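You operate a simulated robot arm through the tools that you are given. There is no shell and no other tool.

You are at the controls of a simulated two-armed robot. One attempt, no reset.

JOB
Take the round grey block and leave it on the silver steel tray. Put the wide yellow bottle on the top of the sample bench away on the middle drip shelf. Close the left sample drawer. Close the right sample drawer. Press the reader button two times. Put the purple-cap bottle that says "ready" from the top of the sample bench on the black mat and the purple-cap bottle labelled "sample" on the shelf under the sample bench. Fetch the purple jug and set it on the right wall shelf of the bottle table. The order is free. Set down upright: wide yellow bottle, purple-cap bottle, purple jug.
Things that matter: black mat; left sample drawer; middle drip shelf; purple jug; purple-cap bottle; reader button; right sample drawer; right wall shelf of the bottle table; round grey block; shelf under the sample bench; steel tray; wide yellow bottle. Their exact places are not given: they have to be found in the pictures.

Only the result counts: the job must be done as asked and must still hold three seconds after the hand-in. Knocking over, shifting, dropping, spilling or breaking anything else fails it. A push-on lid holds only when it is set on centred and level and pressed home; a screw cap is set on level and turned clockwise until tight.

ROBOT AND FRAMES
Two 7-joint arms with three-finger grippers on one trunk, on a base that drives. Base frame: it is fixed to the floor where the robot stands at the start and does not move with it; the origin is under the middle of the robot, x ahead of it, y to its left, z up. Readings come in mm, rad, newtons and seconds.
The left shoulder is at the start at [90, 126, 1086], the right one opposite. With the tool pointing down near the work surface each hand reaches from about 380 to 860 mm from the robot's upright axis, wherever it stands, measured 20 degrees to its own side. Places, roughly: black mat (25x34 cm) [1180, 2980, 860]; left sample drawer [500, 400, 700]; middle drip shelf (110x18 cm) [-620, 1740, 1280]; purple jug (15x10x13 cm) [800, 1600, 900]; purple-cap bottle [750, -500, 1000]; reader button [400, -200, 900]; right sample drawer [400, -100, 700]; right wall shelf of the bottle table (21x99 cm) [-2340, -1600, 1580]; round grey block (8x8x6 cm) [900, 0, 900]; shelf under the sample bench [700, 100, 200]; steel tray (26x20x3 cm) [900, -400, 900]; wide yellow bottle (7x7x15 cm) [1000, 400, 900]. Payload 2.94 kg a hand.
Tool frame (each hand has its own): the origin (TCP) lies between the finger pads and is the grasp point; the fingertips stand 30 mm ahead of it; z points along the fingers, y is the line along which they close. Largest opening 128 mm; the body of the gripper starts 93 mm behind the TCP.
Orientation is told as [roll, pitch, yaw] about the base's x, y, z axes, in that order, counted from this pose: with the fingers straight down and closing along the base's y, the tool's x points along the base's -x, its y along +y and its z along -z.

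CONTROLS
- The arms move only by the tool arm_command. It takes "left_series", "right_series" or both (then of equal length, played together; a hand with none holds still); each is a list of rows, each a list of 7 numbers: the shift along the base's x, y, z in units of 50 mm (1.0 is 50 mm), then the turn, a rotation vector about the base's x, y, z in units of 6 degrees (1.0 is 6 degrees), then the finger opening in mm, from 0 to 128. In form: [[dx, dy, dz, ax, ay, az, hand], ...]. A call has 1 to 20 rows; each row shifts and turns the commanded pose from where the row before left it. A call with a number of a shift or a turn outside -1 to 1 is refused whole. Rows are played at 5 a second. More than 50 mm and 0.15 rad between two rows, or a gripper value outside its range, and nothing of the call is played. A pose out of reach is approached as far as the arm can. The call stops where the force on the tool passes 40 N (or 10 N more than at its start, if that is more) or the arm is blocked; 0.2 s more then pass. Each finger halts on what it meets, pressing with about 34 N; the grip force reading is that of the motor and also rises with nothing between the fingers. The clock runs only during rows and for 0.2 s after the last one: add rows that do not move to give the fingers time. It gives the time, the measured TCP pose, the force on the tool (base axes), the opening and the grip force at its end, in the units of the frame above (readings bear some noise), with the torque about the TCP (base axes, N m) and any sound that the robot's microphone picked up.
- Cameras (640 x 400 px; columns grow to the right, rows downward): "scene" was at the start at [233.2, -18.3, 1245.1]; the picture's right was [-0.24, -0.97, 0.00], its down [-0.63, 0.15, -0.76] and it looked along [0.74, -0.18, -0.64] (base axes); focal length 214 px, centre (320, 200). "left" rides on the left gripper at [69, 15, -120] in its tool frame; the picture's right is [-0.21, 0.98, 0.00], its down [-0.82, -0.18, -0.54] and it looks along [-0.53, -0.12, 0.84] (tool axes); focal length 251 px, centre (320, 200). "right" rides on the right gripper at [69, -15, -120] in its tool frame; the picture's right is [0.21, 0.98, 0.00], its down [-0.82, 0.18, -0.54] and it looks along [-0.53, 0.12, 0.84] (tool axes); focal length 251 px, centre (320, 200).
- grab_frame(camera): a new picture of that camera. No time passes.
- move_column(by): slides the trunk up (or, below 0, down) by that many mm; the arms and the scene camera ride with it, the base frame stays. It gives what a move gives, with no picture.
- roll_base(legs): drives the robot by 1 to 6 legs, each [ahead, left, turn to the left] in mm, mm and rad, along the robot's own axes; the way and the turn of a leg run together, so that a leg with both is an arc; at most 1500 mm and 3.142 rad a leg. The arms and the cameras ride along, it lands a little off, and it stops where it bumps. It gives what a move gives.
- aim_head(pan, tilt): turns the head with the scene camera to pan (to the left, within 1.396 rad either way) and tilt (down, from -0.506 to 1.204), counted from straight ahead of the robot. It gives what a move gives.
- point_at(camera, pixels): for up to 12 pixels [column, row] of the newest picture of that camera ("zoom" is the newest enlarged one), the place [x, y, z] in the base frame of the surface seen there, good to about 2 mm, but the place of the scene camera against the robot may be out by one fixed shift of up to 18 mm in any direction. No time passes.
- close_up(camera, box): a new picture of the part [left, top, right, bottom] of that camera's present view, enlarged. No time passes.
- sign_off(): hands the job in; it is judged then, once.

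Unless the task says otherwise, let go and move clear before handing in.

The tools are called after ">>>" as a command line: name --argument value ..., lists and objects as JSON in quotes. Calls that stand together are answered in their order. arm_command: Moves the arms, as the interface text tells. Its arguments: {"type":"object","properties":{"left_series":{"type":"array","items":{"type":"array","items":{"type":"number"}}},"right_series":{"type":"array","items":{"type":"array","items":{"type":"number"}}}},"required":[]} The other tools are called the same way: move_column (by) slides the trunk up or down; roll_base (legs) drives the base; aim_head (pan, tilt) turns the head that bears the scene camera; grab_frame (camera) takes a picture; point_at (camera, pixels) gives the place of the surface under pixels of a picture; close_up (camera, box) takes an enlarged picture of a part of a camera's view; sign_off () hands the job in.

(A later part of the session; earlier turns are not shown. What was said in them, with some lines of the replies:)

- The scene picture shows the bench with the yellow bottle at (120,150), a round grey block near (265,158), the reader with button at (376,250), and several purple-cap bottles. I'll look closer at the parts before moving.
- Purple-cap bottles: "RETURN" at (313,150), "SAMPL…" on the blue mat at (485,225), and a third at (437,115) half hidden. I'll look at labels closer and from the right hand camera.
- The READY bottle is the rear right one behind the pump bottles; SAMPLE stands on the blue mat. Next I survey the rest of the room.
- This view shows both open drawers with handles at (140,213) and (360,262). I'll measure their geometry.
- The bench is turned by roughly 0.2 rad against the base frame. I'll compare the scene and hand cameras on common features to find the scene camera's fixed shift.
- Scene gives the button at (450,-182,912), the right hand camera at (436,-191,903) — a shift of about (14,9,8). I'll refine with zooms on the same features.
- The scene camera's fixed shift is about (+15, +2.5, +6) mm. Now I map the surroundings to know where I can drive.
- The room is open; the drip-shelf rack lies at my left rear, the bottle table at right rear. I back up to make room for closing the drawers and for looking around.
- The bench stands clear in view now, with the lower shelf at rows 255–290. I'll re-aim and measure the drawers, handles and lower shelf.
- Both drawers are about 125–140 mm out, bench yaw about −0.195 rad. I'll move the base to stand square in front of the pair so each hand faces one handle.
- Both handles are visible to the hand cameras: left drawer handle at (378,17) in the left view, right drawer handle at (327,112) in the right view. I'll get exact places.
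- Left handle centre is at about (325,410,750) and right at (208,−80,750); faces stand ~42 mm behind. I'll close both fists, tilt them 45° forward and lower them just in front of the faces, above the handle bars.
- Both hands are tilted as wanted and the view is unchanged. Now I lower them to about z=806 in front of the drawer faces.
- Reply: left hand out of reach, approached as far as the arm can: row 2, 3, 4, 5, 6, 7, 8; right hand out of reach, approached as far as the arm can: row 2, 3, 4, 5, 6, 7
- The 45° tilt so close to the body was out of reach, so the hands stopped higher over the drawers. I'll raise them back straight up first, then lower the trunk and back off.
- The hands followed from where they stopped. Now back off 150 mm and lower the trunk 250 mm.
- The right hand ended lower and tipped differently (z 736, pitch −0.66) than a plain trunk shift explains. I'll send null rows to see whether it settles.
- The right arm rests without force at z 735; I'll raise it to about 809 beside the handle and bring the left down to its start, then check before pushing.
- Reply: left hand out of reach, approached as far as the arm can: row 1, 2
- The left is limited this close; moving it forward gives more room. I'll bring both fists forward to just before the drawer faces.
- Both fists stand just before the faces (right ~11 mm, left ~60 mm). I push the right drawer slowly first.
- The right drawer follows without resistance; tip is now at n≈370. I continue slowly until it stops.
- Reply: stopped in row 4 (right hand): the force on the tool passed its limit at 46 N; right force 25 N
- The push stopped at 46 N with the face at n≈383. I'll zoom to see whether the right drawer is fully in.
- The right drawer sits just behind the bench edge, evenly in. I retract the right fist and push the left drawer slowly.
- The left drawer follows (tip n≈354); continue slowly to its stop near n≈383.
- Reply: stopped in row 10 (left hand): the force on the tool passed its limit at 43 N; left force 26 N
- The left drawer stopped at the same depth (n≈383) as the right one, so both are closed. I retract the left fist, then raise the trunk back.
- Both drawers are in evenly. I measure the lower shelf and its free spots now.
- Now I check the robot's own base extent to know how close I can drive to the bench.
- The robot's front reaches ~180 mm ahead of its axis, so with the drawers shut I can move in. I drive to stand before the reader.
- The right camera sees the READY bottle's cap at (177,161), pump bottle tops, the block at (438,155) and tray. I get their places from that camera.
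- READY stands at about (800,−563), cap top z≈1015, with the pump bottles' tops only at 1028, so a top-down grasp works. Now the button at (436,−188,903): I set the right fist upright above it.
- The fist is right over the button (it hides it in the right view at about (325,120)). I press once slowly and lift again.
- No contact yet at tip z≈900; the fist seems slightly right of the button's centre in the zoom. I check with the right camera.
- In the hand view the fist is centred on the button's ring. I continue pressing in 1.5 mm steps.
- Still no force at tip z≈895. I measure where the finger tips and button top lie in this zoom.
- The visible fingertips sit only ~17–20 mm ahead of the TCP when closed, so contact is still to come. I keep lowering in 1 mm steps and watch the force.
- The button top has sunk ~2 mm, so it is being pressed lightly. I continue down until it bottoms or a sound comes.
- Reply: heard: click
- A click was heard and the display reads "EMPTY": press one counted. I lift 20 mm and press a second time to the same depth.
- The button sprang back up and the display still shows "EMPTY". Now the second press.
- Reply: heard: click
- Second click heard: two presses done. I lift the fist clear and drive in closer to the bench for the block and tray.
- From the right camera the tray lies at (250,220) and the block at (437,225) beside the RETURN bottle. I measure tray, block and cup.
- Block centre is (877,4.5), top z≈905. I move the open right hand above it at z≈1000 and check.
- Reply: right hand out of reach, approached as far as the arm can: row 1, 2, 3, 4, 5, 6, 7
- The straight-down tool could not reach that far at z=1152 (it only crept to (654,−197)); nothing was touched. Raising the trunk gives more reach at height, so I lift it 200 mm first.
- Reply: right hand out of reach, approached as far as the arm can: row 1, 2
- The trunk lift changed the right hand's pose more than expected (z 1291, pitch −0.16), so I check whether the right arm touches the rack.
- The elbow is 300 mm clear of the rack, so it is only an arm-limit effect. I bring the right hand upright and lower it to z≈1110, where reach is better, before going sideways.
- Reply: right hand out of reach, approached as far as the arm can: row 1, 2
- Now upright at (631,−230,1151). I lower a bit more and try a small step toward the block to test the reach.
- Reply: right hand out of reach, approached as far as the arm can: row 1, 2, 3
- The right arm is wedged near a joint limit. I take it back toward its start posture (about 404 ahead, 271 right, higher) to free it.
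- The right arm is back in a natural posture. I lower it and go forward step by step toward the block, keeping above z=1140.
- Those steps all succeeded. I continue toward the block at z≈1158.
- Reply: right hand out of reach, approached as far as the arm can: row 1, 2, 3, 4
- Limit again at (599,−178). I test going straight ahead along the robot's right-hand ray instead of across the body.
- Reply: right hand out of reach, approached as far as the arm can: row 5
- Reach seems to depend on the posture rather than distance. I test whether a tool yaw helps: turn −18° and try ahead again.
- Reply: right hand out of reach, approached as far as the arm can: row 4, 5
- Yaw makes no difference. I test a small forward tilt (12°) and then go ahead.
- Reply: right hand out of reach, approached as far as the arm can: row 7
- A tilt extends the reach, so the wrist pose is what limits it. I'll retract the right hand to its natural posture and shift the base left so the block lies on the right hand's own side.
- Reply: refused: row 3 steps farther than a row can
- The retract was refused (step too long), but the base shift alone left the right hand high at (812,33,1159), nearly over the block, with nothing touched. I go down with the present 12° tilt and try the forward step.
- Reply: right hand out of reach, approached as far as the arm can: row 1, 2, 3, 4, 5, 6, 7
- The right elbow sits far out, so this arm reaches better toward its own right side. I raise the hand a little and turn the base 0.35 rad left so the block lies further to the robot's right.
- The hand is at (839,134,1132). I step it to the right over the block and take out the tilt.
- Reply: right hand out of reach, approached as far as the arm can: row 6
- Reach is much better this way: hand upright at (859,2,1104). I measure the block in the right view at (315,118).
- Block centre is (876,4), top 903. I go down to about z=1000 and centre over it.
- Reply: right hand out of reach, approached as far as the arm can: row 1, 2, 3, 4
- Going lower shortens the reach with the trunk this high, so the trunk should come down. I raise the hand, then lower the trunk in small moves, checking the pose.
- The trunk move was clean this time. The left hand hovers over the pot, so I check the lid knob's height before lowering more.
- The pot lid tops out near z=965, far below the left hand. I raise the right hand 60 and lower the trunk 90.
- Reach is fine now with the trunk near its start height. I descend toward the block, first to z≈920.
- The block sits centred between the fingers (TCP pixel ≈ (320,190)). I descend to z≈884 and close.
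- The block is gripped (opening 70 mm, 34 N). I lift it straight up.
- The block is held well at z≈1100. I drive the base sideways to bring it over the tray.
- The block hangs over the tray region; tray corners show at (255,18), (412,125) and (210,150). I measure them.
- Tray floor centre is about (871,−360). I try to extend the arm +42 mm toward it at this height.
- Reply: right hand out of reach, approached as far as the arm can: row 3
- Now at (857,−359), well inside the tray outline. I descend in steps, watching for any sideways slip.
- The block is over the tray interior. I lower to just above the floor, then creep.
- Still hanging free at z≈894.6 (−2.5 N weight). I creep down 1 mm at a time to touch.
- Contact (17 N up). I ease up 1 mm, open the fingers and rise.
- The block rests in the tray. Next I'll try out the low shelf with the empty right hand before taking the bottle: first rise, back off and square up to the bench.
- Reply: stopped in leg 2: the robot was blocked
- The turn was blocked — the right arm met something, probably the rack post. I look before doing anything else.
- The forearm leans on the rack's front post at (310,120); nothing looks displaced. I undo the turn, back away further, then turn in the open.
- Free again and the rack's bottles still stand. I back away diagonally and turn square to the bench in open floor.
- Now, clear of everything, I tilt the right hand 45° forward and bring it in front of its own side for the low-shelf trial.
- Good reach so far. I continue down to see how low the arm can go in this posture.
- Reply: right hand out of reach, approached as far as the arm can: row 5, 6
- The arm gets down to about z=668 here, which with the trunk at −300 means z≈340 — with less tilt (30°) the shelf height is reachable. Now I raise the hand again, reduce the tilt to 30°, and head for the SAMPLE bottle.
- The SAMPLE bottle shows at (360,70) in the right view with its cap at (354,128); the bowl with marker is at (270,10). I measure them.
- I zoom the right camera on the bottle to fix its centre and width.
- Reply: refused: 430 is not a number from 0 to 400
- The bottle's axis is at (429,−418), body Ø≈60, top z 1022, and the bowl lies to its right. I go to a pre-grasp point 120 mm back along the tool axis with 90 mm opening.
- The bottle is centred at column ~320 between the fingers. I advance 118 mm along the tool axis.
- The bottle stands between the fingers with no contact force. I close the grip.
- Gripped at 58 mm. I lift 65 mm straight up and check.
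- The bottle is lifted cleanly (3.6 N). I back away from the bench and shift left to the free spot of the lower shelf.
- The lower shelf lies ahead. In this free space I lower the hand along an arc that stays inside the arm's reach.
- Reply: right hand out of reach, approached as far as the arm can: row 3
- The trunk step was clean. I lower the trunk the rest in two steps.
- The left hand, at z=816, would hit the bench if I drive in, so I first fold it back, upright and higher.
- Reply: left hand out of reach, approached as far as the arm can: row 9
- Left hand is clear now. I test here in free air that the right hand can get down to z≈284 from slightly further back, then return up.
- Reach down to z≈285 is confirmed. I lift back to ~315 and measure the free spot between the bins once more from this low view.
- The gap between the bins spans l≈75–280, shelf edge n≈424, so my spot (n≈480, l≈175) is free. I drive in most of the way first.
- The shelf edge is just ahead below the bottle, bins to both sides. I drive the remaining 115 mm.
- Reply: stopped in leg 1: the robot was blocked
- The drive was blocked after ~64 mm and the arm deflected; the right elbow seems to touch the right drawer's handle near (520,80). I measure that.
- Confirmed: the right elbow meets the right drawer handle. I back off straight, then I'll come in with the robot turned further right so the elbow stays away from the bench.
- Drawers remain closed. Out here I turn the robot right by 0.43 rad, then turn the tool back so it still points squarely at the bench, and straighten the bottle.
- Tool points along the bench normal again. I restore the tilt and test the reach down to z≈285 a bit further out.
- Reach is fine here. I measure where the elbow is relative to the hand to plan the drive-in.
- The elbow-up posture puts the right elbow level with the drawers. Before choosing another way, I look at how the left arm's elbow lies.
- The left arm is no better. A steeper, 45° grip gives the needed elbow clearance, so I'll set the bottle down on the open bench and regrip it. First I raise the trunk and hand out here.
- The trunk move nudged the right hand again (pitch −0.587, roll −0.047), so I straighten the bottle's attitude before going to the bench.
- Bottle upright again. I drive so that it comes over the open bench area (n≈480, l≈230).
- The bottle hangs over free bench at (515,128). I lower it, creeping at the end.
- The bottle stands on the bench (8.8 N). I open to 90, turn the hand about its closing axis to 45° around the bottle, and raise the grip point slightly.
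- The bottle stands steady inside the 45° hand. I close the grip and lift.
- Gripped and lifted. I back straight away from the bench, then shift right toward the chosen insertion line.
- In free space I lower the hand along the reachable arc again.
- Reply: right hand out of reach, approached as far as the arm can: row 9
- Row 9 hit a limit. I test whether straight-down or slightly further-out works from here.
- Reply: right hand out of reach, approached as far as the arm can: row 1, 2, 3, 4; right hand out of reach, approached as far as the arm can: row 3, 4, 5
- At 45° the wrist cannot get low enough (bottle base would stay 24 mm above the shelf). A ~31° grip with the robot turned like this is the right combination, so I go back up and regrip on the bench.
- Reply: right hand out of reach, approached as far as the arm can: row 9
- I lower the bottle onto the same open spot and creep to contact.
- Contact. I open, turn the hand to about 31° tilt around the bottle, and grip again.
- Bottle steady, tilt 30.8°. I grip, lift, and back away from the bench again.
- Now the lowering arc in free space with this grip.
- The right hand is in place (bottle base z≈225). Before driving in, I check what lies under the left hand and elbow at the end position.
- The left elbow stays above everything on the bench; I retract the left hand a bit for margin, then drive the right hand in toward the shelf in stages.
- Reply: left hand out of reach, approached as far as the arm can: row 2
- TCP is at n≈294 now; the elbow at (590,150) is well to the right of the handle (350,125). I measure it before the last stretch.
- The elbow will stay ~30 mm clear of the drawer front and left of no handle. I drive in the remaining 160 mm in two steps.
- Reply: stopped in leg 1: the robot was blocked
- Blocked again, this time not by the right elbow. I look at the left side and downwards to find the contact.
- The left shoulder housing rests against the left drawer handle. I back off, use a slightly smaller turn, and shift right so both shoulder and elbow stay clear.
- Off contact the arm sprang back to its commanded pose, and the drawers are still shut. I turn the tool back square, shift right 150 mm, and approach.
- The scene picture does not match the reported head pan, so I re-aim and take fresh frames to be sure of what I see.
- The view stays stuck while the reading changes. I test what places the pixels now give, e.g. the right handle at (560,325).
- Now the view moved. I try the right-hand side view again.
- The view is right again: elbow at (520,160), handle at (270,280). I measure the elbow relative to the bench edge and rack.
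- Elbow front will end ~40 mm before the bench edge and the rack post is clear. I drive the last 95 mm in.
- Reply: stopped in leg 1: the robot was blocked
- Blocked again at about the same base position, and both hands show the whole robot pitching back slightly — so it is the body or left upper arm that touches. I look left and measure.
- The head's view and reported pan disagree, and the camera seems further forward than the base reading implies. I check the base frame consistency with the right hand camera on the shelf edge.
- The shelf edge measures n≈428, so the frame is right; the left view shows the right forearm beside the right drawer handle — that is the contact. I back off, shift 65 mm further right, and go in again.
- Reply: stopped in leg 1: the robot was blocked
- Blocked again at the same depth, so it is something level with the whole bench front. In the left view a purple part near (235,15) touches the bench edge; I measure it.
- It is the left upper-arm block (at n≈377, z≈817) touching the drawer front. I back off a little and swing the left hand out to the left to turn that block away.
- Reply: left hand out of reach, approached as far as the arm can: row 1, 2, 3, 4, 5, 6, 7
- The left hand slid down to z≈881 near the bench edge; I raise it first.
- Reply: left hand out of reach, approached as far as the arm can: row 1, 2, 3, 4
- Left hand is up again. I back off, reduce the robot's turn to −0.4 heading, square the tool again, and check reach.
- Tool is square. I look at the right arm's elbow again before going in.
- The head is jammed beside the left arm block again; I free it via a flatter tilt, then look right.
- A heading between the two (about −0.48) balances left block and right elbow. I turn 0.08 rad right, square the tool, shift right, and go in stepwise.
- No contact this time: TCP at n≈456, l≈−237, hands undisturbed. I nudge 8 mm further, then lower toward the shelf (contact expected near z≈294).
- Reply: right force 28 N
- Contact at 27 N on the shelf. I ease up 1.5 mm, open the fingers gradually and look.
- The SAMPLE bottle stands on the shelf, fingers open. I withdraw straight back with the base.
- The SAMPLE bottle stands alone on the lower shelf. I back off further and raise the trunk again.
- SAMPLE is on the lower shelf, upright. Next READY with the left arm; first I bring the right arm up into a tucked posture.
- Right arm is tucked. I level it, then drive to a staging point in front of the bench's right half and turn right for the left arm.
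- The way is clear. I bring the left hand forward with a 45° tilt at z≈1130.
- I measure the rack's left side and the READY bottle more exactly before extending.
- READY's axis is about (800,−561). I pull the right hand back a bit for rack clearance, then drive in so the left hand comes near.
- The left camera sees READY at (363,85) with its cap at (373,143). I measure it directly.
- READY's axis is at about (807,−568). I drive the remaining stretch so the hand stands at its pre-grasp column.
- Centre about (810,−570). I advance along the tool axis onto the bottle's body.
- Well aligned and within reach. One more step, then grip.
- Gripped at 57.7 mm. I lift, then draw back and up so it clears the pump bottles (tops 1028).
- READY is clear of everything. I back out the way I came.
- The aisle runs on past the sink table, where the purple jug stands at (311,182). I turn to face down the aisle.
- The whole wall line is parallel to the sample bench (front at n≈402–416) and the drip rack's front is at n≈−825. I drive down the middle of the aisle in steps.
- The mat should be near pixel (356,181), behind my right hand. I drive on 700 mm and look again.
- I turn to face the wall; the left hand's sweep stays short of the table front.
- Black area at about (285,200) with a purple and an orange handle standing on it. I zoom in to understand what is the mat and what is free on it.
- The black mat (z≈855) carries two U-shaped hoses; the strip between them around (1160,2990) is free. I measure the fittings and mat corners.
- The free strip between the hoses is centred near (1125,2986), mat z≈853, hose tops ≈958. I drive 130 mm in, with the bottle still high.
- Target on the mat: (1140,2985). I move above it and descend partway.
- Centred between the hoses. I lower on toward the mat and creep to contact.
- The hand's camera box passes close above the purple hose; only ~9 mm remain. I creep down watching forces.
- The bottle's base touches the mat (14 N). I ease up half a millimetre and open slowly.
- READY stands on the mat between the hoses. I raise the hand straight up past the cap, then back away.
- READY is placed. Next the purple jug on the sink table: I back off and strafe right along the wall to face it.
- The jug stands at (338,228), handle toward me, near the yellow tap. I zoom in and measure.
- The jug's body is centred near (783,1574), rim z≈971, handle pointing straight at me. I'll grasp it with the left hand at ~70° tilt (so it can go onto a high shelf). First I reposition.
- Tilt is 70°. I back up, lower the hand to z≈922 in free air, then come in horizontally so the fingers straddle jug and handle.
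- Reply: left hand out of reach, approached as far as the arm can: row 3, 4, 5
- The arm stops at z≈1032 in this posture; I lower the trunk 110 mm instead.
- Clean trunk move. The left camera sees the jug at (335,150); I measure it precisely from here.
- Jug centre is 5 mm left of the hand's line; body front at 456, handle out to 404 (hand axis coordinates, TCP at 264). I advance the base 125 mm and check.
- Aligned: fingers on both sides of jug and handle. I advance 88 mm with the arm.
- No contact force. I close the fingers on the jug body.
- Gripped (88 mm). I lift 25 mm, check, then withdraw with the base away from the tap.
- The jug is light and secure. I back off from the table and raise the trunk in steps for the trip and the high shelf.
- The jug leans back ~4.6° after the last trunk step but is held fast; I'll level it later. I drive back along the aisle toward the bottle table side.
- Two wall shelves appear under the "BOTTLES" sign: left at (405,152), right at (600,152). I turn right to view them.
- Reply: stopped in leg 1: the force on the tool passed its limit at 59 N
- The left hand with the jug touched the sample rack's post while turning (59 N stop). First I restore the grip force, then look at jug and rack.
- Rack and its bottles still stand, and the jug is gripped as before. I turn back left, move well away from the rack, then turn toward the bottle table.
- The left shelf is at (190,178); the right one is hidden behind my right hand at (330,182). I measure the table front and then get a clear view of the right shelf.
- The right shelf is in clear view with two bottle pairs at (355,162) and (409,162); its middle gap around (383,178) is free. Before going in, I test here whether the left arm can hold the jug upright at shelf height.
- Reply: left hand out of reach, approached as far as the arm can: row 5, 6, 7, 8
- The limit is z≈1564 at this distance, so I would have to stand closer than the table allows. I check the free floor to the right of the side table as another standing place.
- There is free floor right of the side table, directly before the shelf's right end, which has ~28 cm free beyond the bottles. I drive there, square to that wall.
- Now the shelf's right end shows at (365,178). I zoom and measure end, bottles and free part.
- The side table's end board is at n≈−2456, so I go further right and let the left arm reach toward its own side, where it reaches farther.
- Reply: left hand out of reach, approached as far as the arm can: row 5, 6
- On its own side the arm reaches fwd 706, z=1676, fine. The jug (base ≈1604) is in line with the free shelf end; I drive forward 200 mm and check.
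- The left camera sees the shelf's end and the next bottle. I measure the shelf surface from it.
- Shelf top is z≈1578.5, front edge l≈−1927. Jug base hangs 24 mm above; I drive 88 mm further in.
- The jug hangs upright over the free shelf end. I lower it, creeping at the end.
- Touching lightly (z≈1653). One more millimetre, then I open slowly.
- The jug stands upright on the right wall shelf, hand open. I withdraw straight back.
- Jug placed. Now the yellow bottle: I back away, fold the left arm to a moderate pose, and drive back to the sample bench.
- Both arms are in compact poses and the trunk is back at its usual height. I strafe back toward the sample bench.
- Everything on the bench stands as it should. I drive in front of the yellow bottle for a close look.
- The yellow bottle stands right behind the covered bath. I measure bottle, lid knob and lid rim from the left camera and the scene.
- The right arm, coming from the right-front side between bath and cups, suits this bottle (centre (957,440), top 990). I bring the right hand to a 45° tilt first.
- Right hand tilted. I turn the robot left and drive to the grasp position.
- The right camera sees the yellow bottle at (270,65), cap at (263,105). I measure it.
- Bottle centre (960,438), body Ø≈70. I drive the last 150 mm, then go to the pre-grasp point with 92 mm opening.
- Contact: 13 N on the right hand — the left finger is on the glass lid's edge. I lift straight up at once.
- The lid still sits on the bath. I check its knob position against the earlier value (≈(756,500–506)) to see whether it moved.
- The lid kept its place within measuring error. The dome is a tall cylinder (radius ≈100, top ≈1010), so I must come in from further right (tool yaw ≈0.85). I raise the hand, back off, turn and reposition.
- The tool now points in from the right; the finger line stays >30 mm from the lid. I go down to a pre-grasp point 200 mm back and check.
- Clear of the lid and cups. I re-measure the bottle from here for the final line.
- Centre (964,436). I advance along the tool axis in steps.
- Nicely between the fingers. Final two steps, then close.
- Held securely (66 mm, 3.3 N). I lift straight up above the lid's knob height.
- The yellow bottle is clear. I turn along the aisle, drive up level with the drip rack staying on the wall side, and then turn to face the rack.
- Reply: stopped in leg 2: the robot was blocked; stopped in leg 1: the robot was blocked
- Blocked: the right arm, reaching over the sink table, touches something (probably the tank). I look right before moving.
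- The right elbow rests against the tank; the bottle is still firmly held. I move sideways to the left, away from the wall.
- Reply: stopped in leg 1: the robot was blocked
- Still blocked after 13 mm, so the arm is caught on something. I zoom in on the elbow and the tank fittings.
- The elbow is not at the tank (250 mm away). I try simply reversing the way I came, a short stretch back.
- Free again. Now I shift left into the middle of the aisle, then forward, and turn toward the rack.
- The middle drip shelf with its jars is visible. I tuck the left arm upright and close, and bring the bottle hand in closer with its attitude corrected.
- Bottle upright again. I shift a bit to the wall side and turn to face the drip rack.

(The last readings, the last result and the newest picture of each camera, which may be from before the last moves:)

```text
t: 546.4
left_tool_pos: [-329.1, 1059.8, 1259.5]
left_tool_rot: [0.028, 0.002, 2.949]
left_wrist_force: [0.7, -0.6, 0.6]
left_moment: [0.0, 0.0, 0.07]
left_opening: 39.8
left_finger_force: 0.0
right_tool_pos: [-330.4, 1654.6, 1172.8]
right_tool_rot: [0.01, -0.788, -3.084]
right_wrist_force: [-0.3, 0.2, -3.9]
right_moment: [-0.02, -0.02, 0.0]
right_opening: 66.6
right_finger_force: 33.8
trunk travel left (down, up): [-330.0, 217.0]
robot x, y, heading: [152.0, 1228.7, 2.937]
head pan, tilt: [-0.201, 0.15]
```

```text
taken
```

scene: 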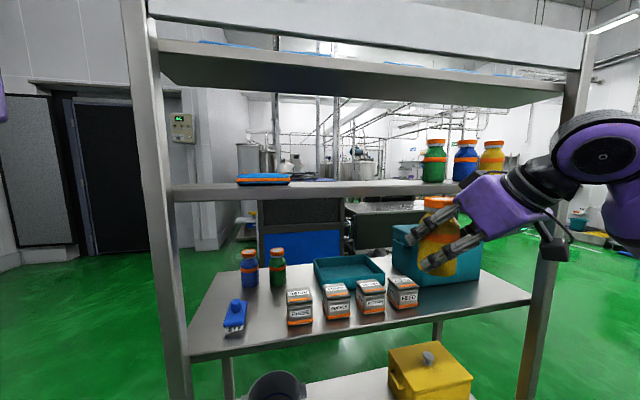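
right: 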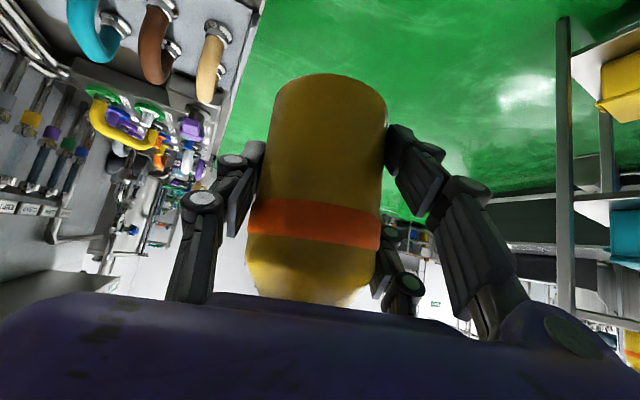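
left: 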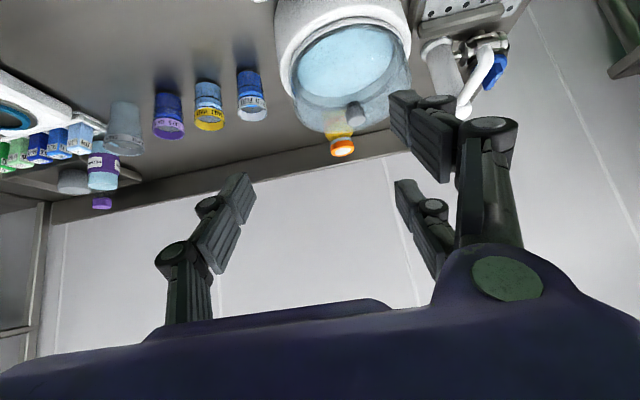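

The middle drip shelf runs along row ~188: a plate at (262,180) and three bottles at (434–492,160); its middle is free. I measure the shelf, its neighbours and the shelf above.

>>> point_at --camera "scene" --pixels '[[200, 193], [350, 190], [415, 189], [350, 185], [290, 182], [240, 182], [425, 180], [434, 165], [350, 92], [300, 80], [170, 195], [540, 187]]'

>>> close_up --camera "scene" --box '[160, 100, 520, 220]'

```text
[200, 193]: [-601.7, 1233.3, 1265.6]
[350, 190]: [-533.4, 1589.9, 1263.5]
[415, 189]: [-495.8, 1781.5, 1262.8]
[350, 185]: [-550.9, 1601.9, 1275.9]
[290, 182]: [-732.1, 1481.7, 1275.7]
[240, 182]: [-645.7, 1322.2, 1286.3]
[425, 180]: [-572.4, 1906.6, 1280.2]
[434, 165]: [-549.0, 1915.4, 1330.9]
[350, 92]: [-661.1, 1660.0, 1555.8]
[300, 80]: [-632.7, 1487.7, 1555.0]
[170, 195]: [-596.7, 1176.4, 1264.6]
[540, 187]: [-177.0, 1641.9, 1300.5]
```

```text
1.78 times, centred on (340, 160) of scene
```

zoom: 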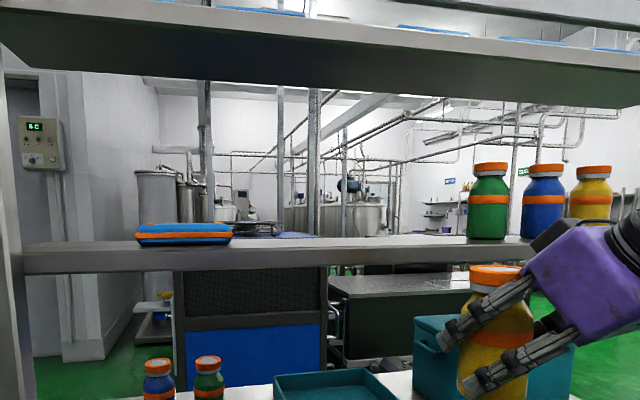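

Shelf top z≈1270, front edge n≈−824, free from l≈1330 to 1715; shelf above at z≈1549. I raise the bottle to z≈1345 here and pull the left hand back from the rack post's line.

>>> arm_command --left_series '[[0.37, -0.69, 0, 0, 0, 0, 40], [0.37, -0.69, 0, 0, 0, 0, 40], [0, 0, 0, 0, 0, 0, 40], [0, 0, 0, 0, 0, 0, 40]]' --right_series '[[0, 0, 0.86, 0, 0, 0, 58], [0, 0, 0.86, 0, 0, 0, 58], [0, 0, 0.86, 0, 0, 0, 58], [0, 0, 0.86, 0, 0, 0, 58]]'

>>> grab_frame --camera "right"

>>> grab_frame --camera "scene"

```text
t: 547.4
left_tool_pos: [-291.6, 989.3, 1260.9]
left_tool_rot: [0.026, 0.002, 2.948]
left_wrist_force: [1.0, -0.2, -0.5]
left_moment: [0.03, 0.02, 0.0]
left_opening: 39.9
left_finger_force: 0.0
right_tool_pos: [-331.2, 1652.7, 1347.6]
right_tool_rot: [0.007, -0.788, -3.082]
right_wrist_force: [0.2, 0.1, -3.6]
right_moment: [-0.02, 0.01, 0.01]
right_opening: 66.8
right_finger_force: 34.3
trunk travel left (down, up): [-330.0, 217.0]
robot x, y, heading: [147.7, 1231.2, 2.938]
head pan, tilt: [-0.201, 0.15]
```

```text
taken
```

right: 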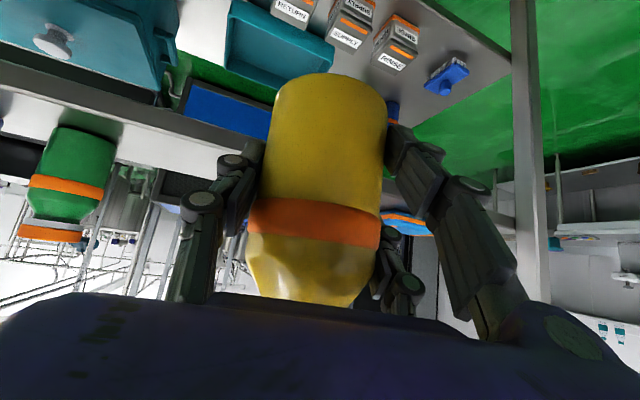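

```text
taken
```

scene: 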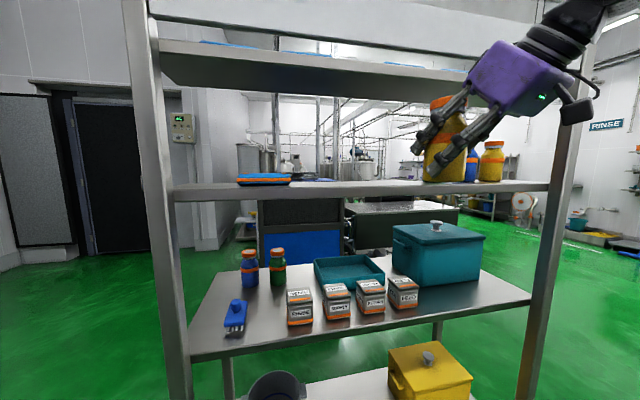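

>>> point_at --camera "right" --pixels '[[150, 140], [200, 155], [150, 105], [60, 85], [65, 150], [100, 150], [30, 150], [405, 228], [400, 212], [230, 140], [20, 115], [120, 125]]'

```text
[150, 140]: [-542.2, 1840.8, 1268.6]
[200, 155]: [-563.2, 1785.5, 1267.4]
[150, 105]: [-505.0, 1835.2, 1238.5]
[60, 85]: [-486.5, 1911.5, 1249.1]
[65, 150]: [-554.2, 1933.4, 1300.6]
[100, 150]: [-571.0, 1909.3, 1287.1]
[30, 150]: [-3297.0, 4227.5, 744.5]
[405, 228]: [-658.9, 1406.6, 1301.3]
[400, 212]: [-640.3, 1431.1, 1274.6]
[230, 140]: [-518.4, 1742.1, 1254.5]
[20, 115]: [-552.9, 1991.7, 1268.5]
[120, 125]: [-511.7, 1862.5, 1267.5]
```

The right camera puts the shelf top at 1268 and its front edge at n≈−855 (the scene shift turns out fixed in base axes). The bottle base is 26 mm above it; I drive in 200 mm, then check.

>>> roll_base --legs '[[200, 0, 0]]'

>>> grab_frame --camera "right"

>>> grab_frame --camera "scene"

```text
t: 549.0
left_tool_pos: [-490.4, 1031.9, 1261.0]
left_tool_rot: [0.028, 0.001, 2.95]
left_wrist_force: [0.0, 0.2, 0.2]
left_moment: [0.02, 0.01, 0.01]
left_opening: 39.9
left_finger_force: 0.0
right_tool_pos: [-529.4, 1695.1, 1346.1]
right_tool_rot: [0.01, -0.789, -3.082]
right_wrist_force: [-0.4, 0.7, -4.0]
right_moment: [0.0, 0.02, -0.01]
right_opening: 66.7
right_finger_force: 34.2
trunk travel left (down, up): [-330.0, 217.0]
robot x, y, heading: [-45.8, 1268.3, 2.934]
head pan, tilt: [-0.201, 0.15]
```

```text
taken
```

right: 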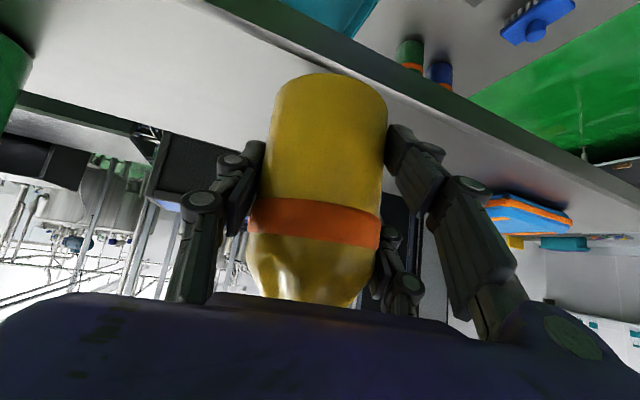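

```text
taken
```

scene: 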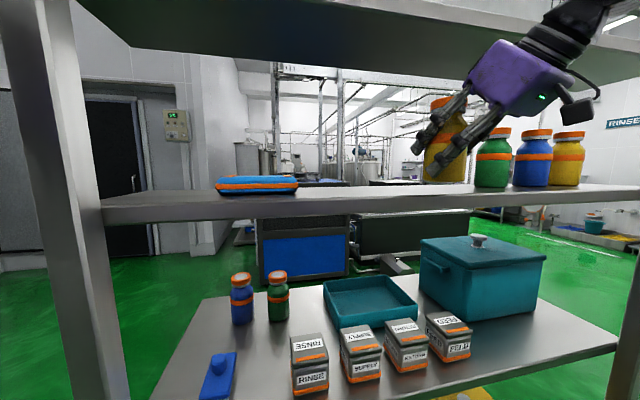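

>>> roll_base --legs '[[62, 0, 0]]'

>>> grab_frame --camera "right"

>>> point_at --camera "right" --pixels '[[420, 60], [500, 100], [230, 100], [420, 100], [330, 20], [550, 130], [200, 60]]'

>>> close_up --camera "scene" --box '[340, 40, 640, 230]'

```text
t: 550.0
left_tool_pos: [-548.4, 1042.6, 1262.1]
left_tool_rot: [0.027, 0.002, 2.95]
left_wrist_force: [-0.5, 0.1, -0.2]
left_moment: [0.03, -0.01, -0.03]
left_opening: 40.0
left_finger_force: 0.2
right_tool_pos: [-588.0, 1707.4, 1346.8]
right_tool_rot: [0.01, -0.788, -3.084]
right_wrist_force: [0.3, -0.3, -4.1]
right_moment: [0.01, -0.01, -0.03]
right_opening: 66.8
right_finger_force: 34.1
trunk travel left (down, up): [-330.0, 217.0]
robot x, y, heading: [-103.5, 1285.0, 2.94]
head pan, tilt: [-0.201, 0.15]
```

```text
taken
```

right: 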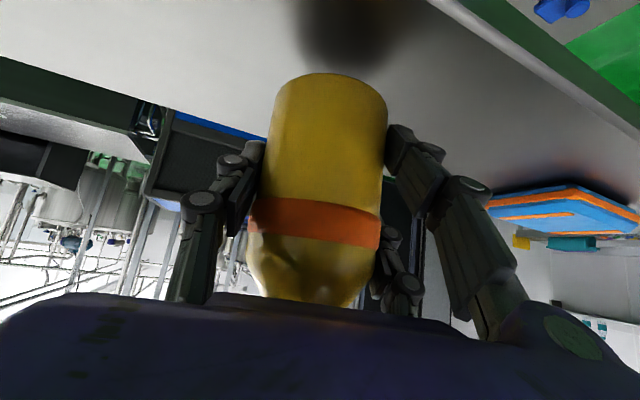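

```text
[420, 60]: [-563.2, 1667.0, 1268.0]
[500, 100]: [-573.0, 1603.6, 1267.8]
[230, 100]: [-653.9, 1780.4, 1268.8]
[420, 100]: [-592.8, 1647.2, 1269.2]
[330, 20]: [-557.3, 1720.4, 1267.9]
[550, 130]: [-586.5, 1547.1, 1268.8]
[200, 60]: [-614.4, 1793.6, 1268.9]
```

```text
2.11 times, centred on (490, 135) of scene
```

zoom: 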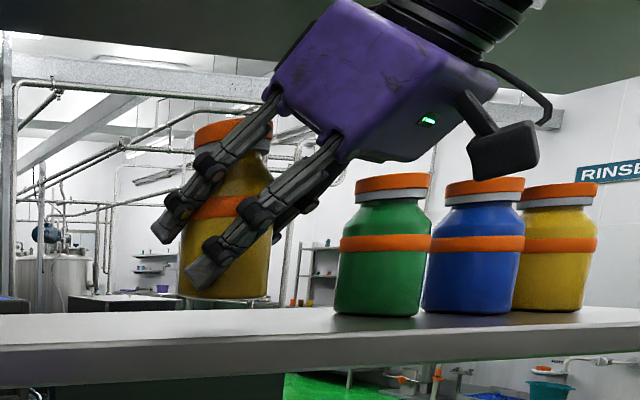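

The bottle hangs over the shelf's middle, clear of the neighbours. I lower it and creep to contact (expected z≈1321).

>>> arm_command --right_series '[[0, 0, -0.3, 0, 0, 0, 58], [0, 0, -0.1, 0, 0, 0, 58], [0, 0, -0.04, 0, 0, 0, 58], [0, 0, -0.02, 0, 0, 0, 58]]'

```text
t: 551.0
left_tool_pos: [-549.0, 1044.4, 1260.2]
left_tool_rot: [0.027, 0.001, 2.947]
left_wrist_force: [0.3, -0.6, -0.6]
left_moment: [-0.02, -0.03, 0.0]
left_opening: 39.8
left_finger_force: 0.1
right_tool_pos: [-588.8, 1707.7, 1323.6]
right_tool_rot: [0.01, -0.789, -3.084]
right_wrist_force: [0.4, -0.5, -3.4]
right_moment: [0.03, -0.01, 0.0]
right_opening: 66.7
right_finger_force: 33.7
trunk travel left (down, up): [-330.0, 217.0]
robot x, y, heading: [-102.9, 1279.7, 2.933]
head pan, tilt: [-0.201, 0.15]
```

>>> arm_command --right_series '[[0, 0, -0.02, 0, 0, 0, 58], [0, 0, -0.02, 0, 0, 0, 58], [0, 0, -0.02, 0, 0, 0, 58]]'

>>> close_up --camera "scene" --box '[400, 80, 520, 210]'

```text
t: 551.8
left_tool_pos: [-547.4, 1043.2, 1261.4]
left_tool_rot: [0.028, 0.003, 2.949]
left_wrist_force: [0.2, 0.4, -0.2]
left_moment: [0.0, 0.03, -0.01]
left_opening: 39.9
left_finger_force: 0.1
right_tool_pos: [-588.9, 1706.7, 1324.1]
right_tool_rot: [0.009, -0.795, -3.084]
right_wrist_force: [-6.2, 3.9, 17.8]
right_moment: [-0.4, 0.11, -0.1]
right_opening: 67.0
right_finger_force: 33.6
trunk travel left (down, up): [-330.0, 217.0]
robot x, y, heading: [-104.1, 1278.2, 2.934]
head pan, tilt: [-0.201, 0.15]
```

```text
3.08 times, centred on (460, 145) of scene
```

zoom: 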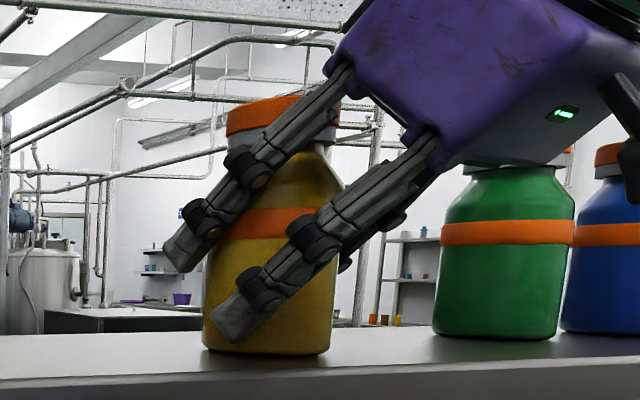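

Contact (≈18 N). I ease up 1 mm and open slowly.

>>> arm_command --right_series '[[0, 0, 0.02, 0, 0, 0, 60], [0, 0, 0, 0, 0, 0, 66], [0, 0, 0, 0, 0, 0, 69], [0, 0, 0, 0, 0, 0, 73], [0, 0, 0, 0, 0, 0, 80], [0, 0, 0, 0, 0, 0, 88], [0, 0, 0, 0, 0, 0, 92], [0, 0, 0, 0, 0, 0, 92]]'

>>> grab_frame --camera "right"

>>> close_up --camera "scene" --box '[400, 80, 520, 210]'

```text
t: 553.6
left_tool_pos: [-548.3, 1044.1, 1260.1]
left_tool_rot: [0.03, 0.003, 2.948]
left_wrist_force: [-0.2, 0.2, 0.3]
left_moment: [-0.02, -0.02, 0.0]
left_opening: 39.8
left_finger_force: 0.0
right_tool_pos: [-588.4, 1706.7, 1321.3]
right_tool_rot: [0.01, -0.787, -3.082]
right_wrist_force: [0.0, 0.3, 0.2]
right_moment: [0.02, -0.02, 0.02]
right_opening: 92.0
right_finger_force: 0.1
trunk travel left (down, up): [-330.0, 217.0]
robot x, y, heading: [-105.7, 1284.3, 2.936]
head pan, tilt: [-0.201, 0.15]
```

```text
taken
```

right: 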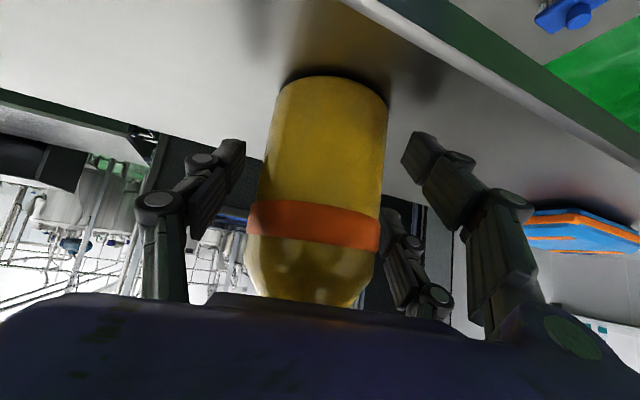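

```text
3.08 times, centred on (460, 145) of scene
```

zoom: 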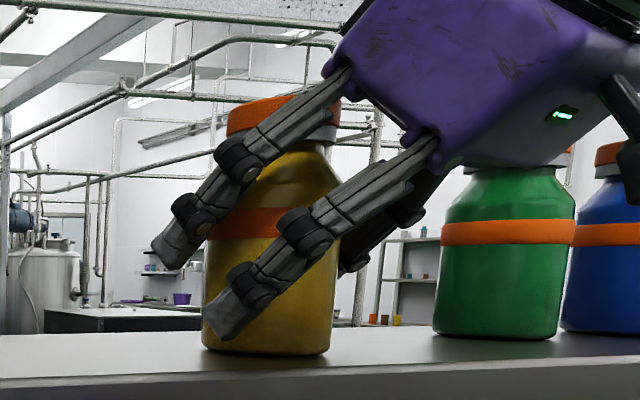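

The bottle stands upright on the middle drip shelf. I draw the hand straight back along its own pointing direction, then back off.

>>> arm_command --right_series '[[0.4, 0.023, 0, 0, 0, 0, 92], [0.5, 0.029, 0, 0, 0, 0, 92], [0.5, 0.029, 0, 0, 0, 0, 92], [0.5, 0.029, 0, 0, 0, 0, 92]]'

>>> grab_frame --camera "right"

>>> close_up --camera "scene" --box '[360, 80, 540, 210]'

```text
t: 554.6
left_tool_pos: [-549.3, 1042.6, 1260.9]
left_tool_rot: [0.027, 0.002, 2.948]
left_wrist_force: [-0.5, -0.2, -0.5]
left_moment: [-0.01, 0.0, 0.04]
left_opening: 39.7
left_finger_force: 0.1
right_tool_pos: [-492.8, 1713.9, 1321.9]
right_tool_rot: [0.012, -0.788, -3.083]
right_wrist_force: [0.6, -1.0, 0.4]
right_moment: [0.0, 0.0, 0.02]
right_opening: 92.0
right_finger_force: 0.2
trunk travel left (down, up): [-330.0, 217.0]
robot x, y, heading: [-105.0, 1278.2, 2.937]
head pan, tilt: [-0.201, 0.15]
```

```text
taken
```

right: 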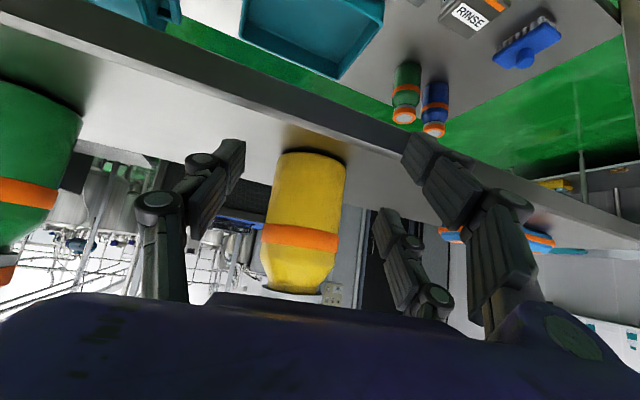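

```text
3.08 times, centred on (450, 145) of scene
```

zoom: 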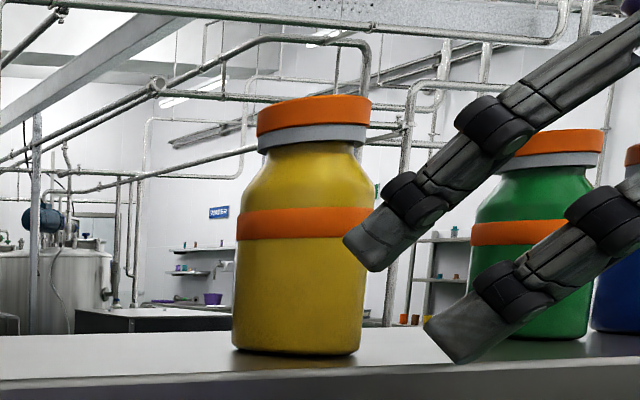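

Bottle stands alone on the shelf; the hand is clear. I back the base off and take a last look around.

>>> roll_base --legs '[[-250, 0, 0]]'

>>> grab_frame --camera "scene"

```text
t: 556.4
left_tool_pos: [-307.2, 992.5, 1261.3]
left_tool_rot: [0.027, 0.002, 2.95]
left_wrist_force: [-0.4, 0.6, 0.1]
left_moment: [0.0, -0.02, -0.01]
left_opening: 40.1
left_finger_force: 0.1
right_tool_pos: [-252.4, 1662.1, 1321.8]
right_tool_rot: [0.012, -0.788, -3.081]
right_wrist_force: [0.2, -0.4, 0.3]
right_moment: [0.02, 0.01, 0.0]
right_opening: 91.9
right_finger_force: 0.1
trunk travel left (down, up): [-330.0, 217.0]
robot x, y, heading: [137.5, 1229.2, 2.941]
head pan, tilt: [-0.201, 0.15]
```

```text
taken
```

scene: 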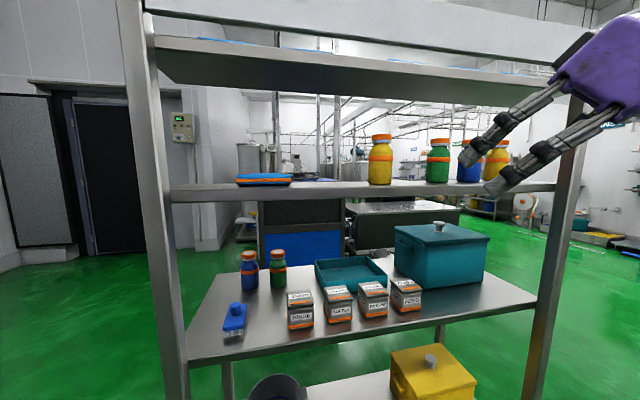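

The yellow bottle stands on the middle drip shelf between plate and the other bottles. For safety I turn a little to check the sample bench and the sink table once more.

>>> roll_base --legs '[[0, 0, 0.95]]'

>>> aim_head --pan 1.39 --tilt 0.35

>>> grab_frame --camera "scene"

```text
t: 559.3
left_tool_pos: [76.2, 731.0, 1259.9]
left_tool_rot: [0.027, 0.0, -2.373]
left_wrist_force: [-0.8, 0.1, 0.7]
left_moment: [0.04, -0.01, -0.01]
left_opening: 39.6
left_finger_force: 0.1
right_tool_pos: [-440.7, 1160.3, 1322.0]
right_tool_rot: [0.009, -0.788, -2.122]
right_wrist_force: [0.5, -1.2, 0.2]
right_moment: [-0.01, -0.01, 0.01]
right_opening: 91.8
right_finger_force: 0.0
trunk travel left (down, up): [-330.0, 217.0]
robot x, y, heading: [142.1, 1231.6, -2.383]
head pan, tilt: [-0.201, 0.15]
```

```text
t: 560.9
left_tool_pos: [77.3, 730.6, 1260.5]
left_tool_rot: [0.029, 0.001, -2.374]
left_wrist_force: [0.4, -1.0, 0.0]
left_moment: [-0.01, 0.04, 0.01]
left_opening: 39.7
left_finger_force: 0.1
right_tool_pos: [-439.5, 1161.0, 1321.4]
right_tool_rot: [0.01, -0.786, -2.122]
right_wrist_force: [-0.2, 0.9, -0.7]
right_moment: [0.02, -0.01, -0.01]
right_opening: 92.0
right_finger_force: 0.0
trunk travel left (down, up): [-330.0, 217.0]
robot x, y, heading: [139.2, 1230.7, -2.386]
head pan, tilt: [1.389, 0.351]
```

```text
taken
```

scene: 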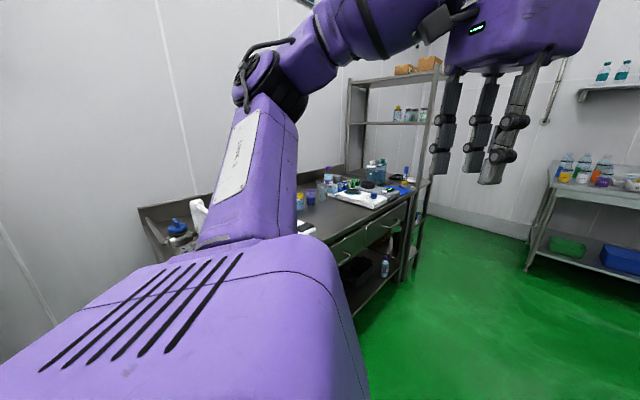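

Bench, drawers, SAMPLE bottle and rack all look right. One more turn for the sink table and bath.

>>> roll_base --legs '[[-100, 0, 0], [0, 0, 1.2]]'

>>> aim_head --pan 0.6 --tilt 0.4

>>> grab_frame --camera "scene"

>>> aim_head --pan 1.3 --tilt 0.35

>>> grab_frame --camera "scene"

```text
t: 565.0
left_tool_pos: [650.4, 1056.5, 1260.6]
left_tool_rot: [0.027, 0.003, -1.188]
left_wrist_force: [0.4, 0.0, -0.2]
left_moment: [0.0, 0.02, -0.01]
left_opening: 39.9
left_finger_force: 0.2
right_tool_pos: [58.7, 738.1, 1321.3]
right_tool_rot: [0.011, -0.787, -0.935]
right_wrist_force: [-0.5, 0.0, 0.7]
right_moment: [0.0, 0.03, -0.02]
right_opening: 92.1
right_finger_force: 0.0
trunk travel left (down, up): [-330.0, 217.0]
robot x, y, heading: [204.7, 1301.5, -1.197]
head pan, tilt: [1.389, 0.351]
```

```text
t: 566.2
left_tool_pos: [649.8, 1057.5, 1260.5]
left_tool_rot: [0.028, 0.002, -1.189]
left_wrist_force: [0.2, -0.2, -0.1]
left_moment: [-0.03, 0.01, -0.04]
left_opening: 40.0
left_finger_force: 0.0
right_tool_pos: [59.5, 738.8, 1321.6]
right_tool_rot: [0.01, -0.786, -0.933]
right_wrist_force: [-0.2, -0.1, 0.0]
right_moment: [-0.04, -0.02, -0.02]
right_opening: 91.9
right_finger_force: 0.1
trunk travel left (down, up): [-330.0, 217.0]
robot x, y, heading: [213.0, 1302.3, -1.196]
head pan, tilt: [0.6, 0.4]
```

```text
taken
```

scene: 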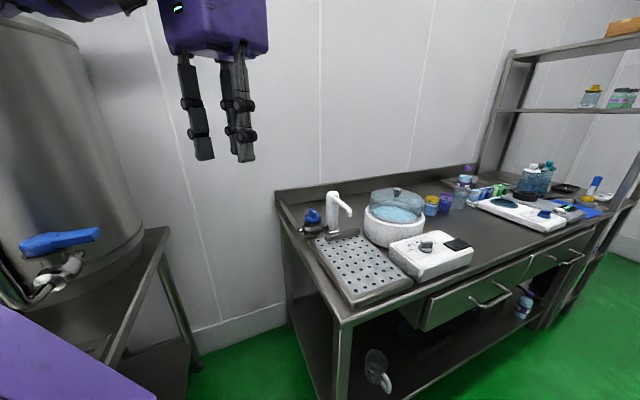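

```text
t: 567.2
left_tool_pos: [649.7, 1057.3, 1260.8]
left_tool_rot: [0.029, 0.003, -1.188]
left_wrist_force: [0.3, -0.5, 0.1]
left_moment: [0.0, 0.02, -0.02]
left_opening: 39.9
left_finger_force: 0.1
right_tool_pos: [58.8, 739.4, 1320.9]
right_tool_rot: [0.009, -0.787, -0.936]
right_wrist_force: [-0.6, -0.2, -0.8]
right_moment: [-0.03, -0.02, 0.02]
right_opening: 92.0
right_finger_force: 0.0
trunk travel left (down, up): [-330.0, 217.0]
robot x, y, heading: [207.3, 1297.1, -1.2]
head pan, tilt: [1.3, 0.351]
```

```text
taken
```

scene: 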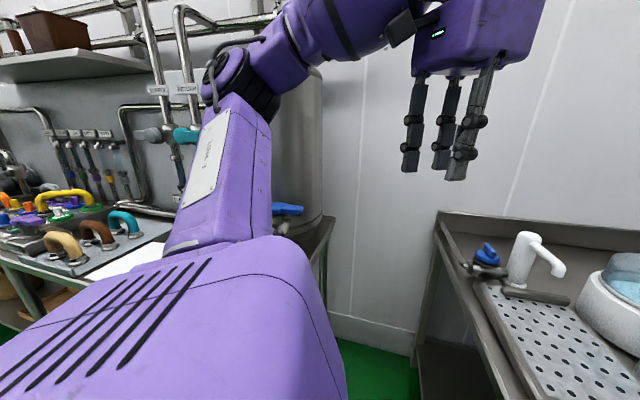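

Everything is in place; I zoom on the drawers to be sure both are still fully shut.

>>> aim_head --pan 0.6 --tilt 0.4

>>> close_up --camera "scene" --box '[390, 200, 620, 360]'

>>> point_at --camera "zoom" --pixels '[[130, 290], [200, 260], [330, 190], [420, 150], [500, 110], [100, 270], [250, 205], [400, 120], [60, 270]]'

```text
t: 568.3
left_tool_pos: [650.9, 1057.4, 1260.5]
left_tool_rot: [0.026, 0.002, -1.189]
left_wrist_force: [0.4, 0.0, -0.4]
left_moment: [0.02, -0.01, 0.0]
left_opening: 40.1
left_finger_force: 0.0
right_tool_pos: [58.1, 739.7, 1321.7]
right_tool_rot: [0.01, -0.788, -0.935]
right_wrist_force: [0.4, 0.3, -0.4]
right_moment: [0.05, 0.02, -0.01]
right_opening: 92.1
right_finger_force: 0.0
trunk travel left (down, up): [-330.0, 217.0]
robot x, y, heading: [213.2, 1298.7, -1.192]
head pan, tilt: [0.6, 0.4]
```

```text
2.50 times, centred on (505, 280) of scene
```

zoom: 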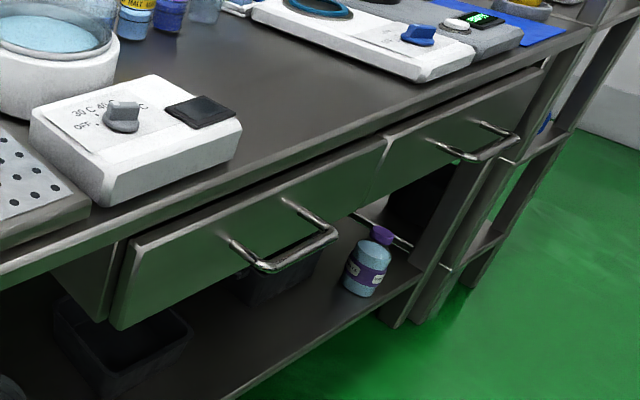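

```text
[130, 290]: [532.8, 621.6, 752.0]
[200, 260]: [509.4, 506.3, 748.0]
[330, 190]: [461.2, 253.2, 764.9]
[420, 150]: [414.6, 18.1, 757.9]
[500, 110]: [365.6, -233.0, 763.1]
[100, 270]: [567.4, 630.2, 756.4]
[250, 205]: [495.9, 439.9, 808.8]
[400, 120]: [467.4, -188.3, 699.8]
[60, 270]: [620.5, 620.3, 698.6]
```

Both drawer fronts measure at the closed depth (n≈384–390), the SAMPLE bottle stands on the lower shelf, and both hands are empty and clear. I hand the job in.

>>> sign_off

```text
The job is handed in.
```

I finished every item in the job and handed it in, but I don't have the result of the judging. After each item I checked the pictures:

- **Round grey block:** it is on the silver steel tray.
- **Sample drawers:** both were pushed to their stops. A last measurement put both fronts at the closed depth.
- **Reader button:** it was pressed twice, and I heard a click each time.
- **"Sample" bottle:** it stands upright on the shelf under the sample bench. It is near the front edge and fully on the shelf.
- **"Ready" bottle:** it stands upright on the black mat, between the two U-shaped hoses there.
- **Purple jug:** it stands upright on the right wall shelf of the bottle table, at the free end past the bottles.
- **Wide yellow bottle:** it stands upright on the middle drip shelf.

The robot touched other things along the way:

- **Sample rack:** the forearm bumped the front post while turning, and later the carried jug hit the same post (59 N). The rack and everything on it still stood afterwards.
- **Right drawer front and handle, left drawer handle:** these were nudged while I was getting the bottle onto the lower shelf. The drawers stayed closed.
- **Water bath lid:** a finger pressed on the edge of the glass lid. It stayed seated, and I measured no clear movement; a few millimetres would be hard to see.
- **Sink table:** the base was blocked twice beside it. I never found what it touched; I saw nothing out of place afterwards.
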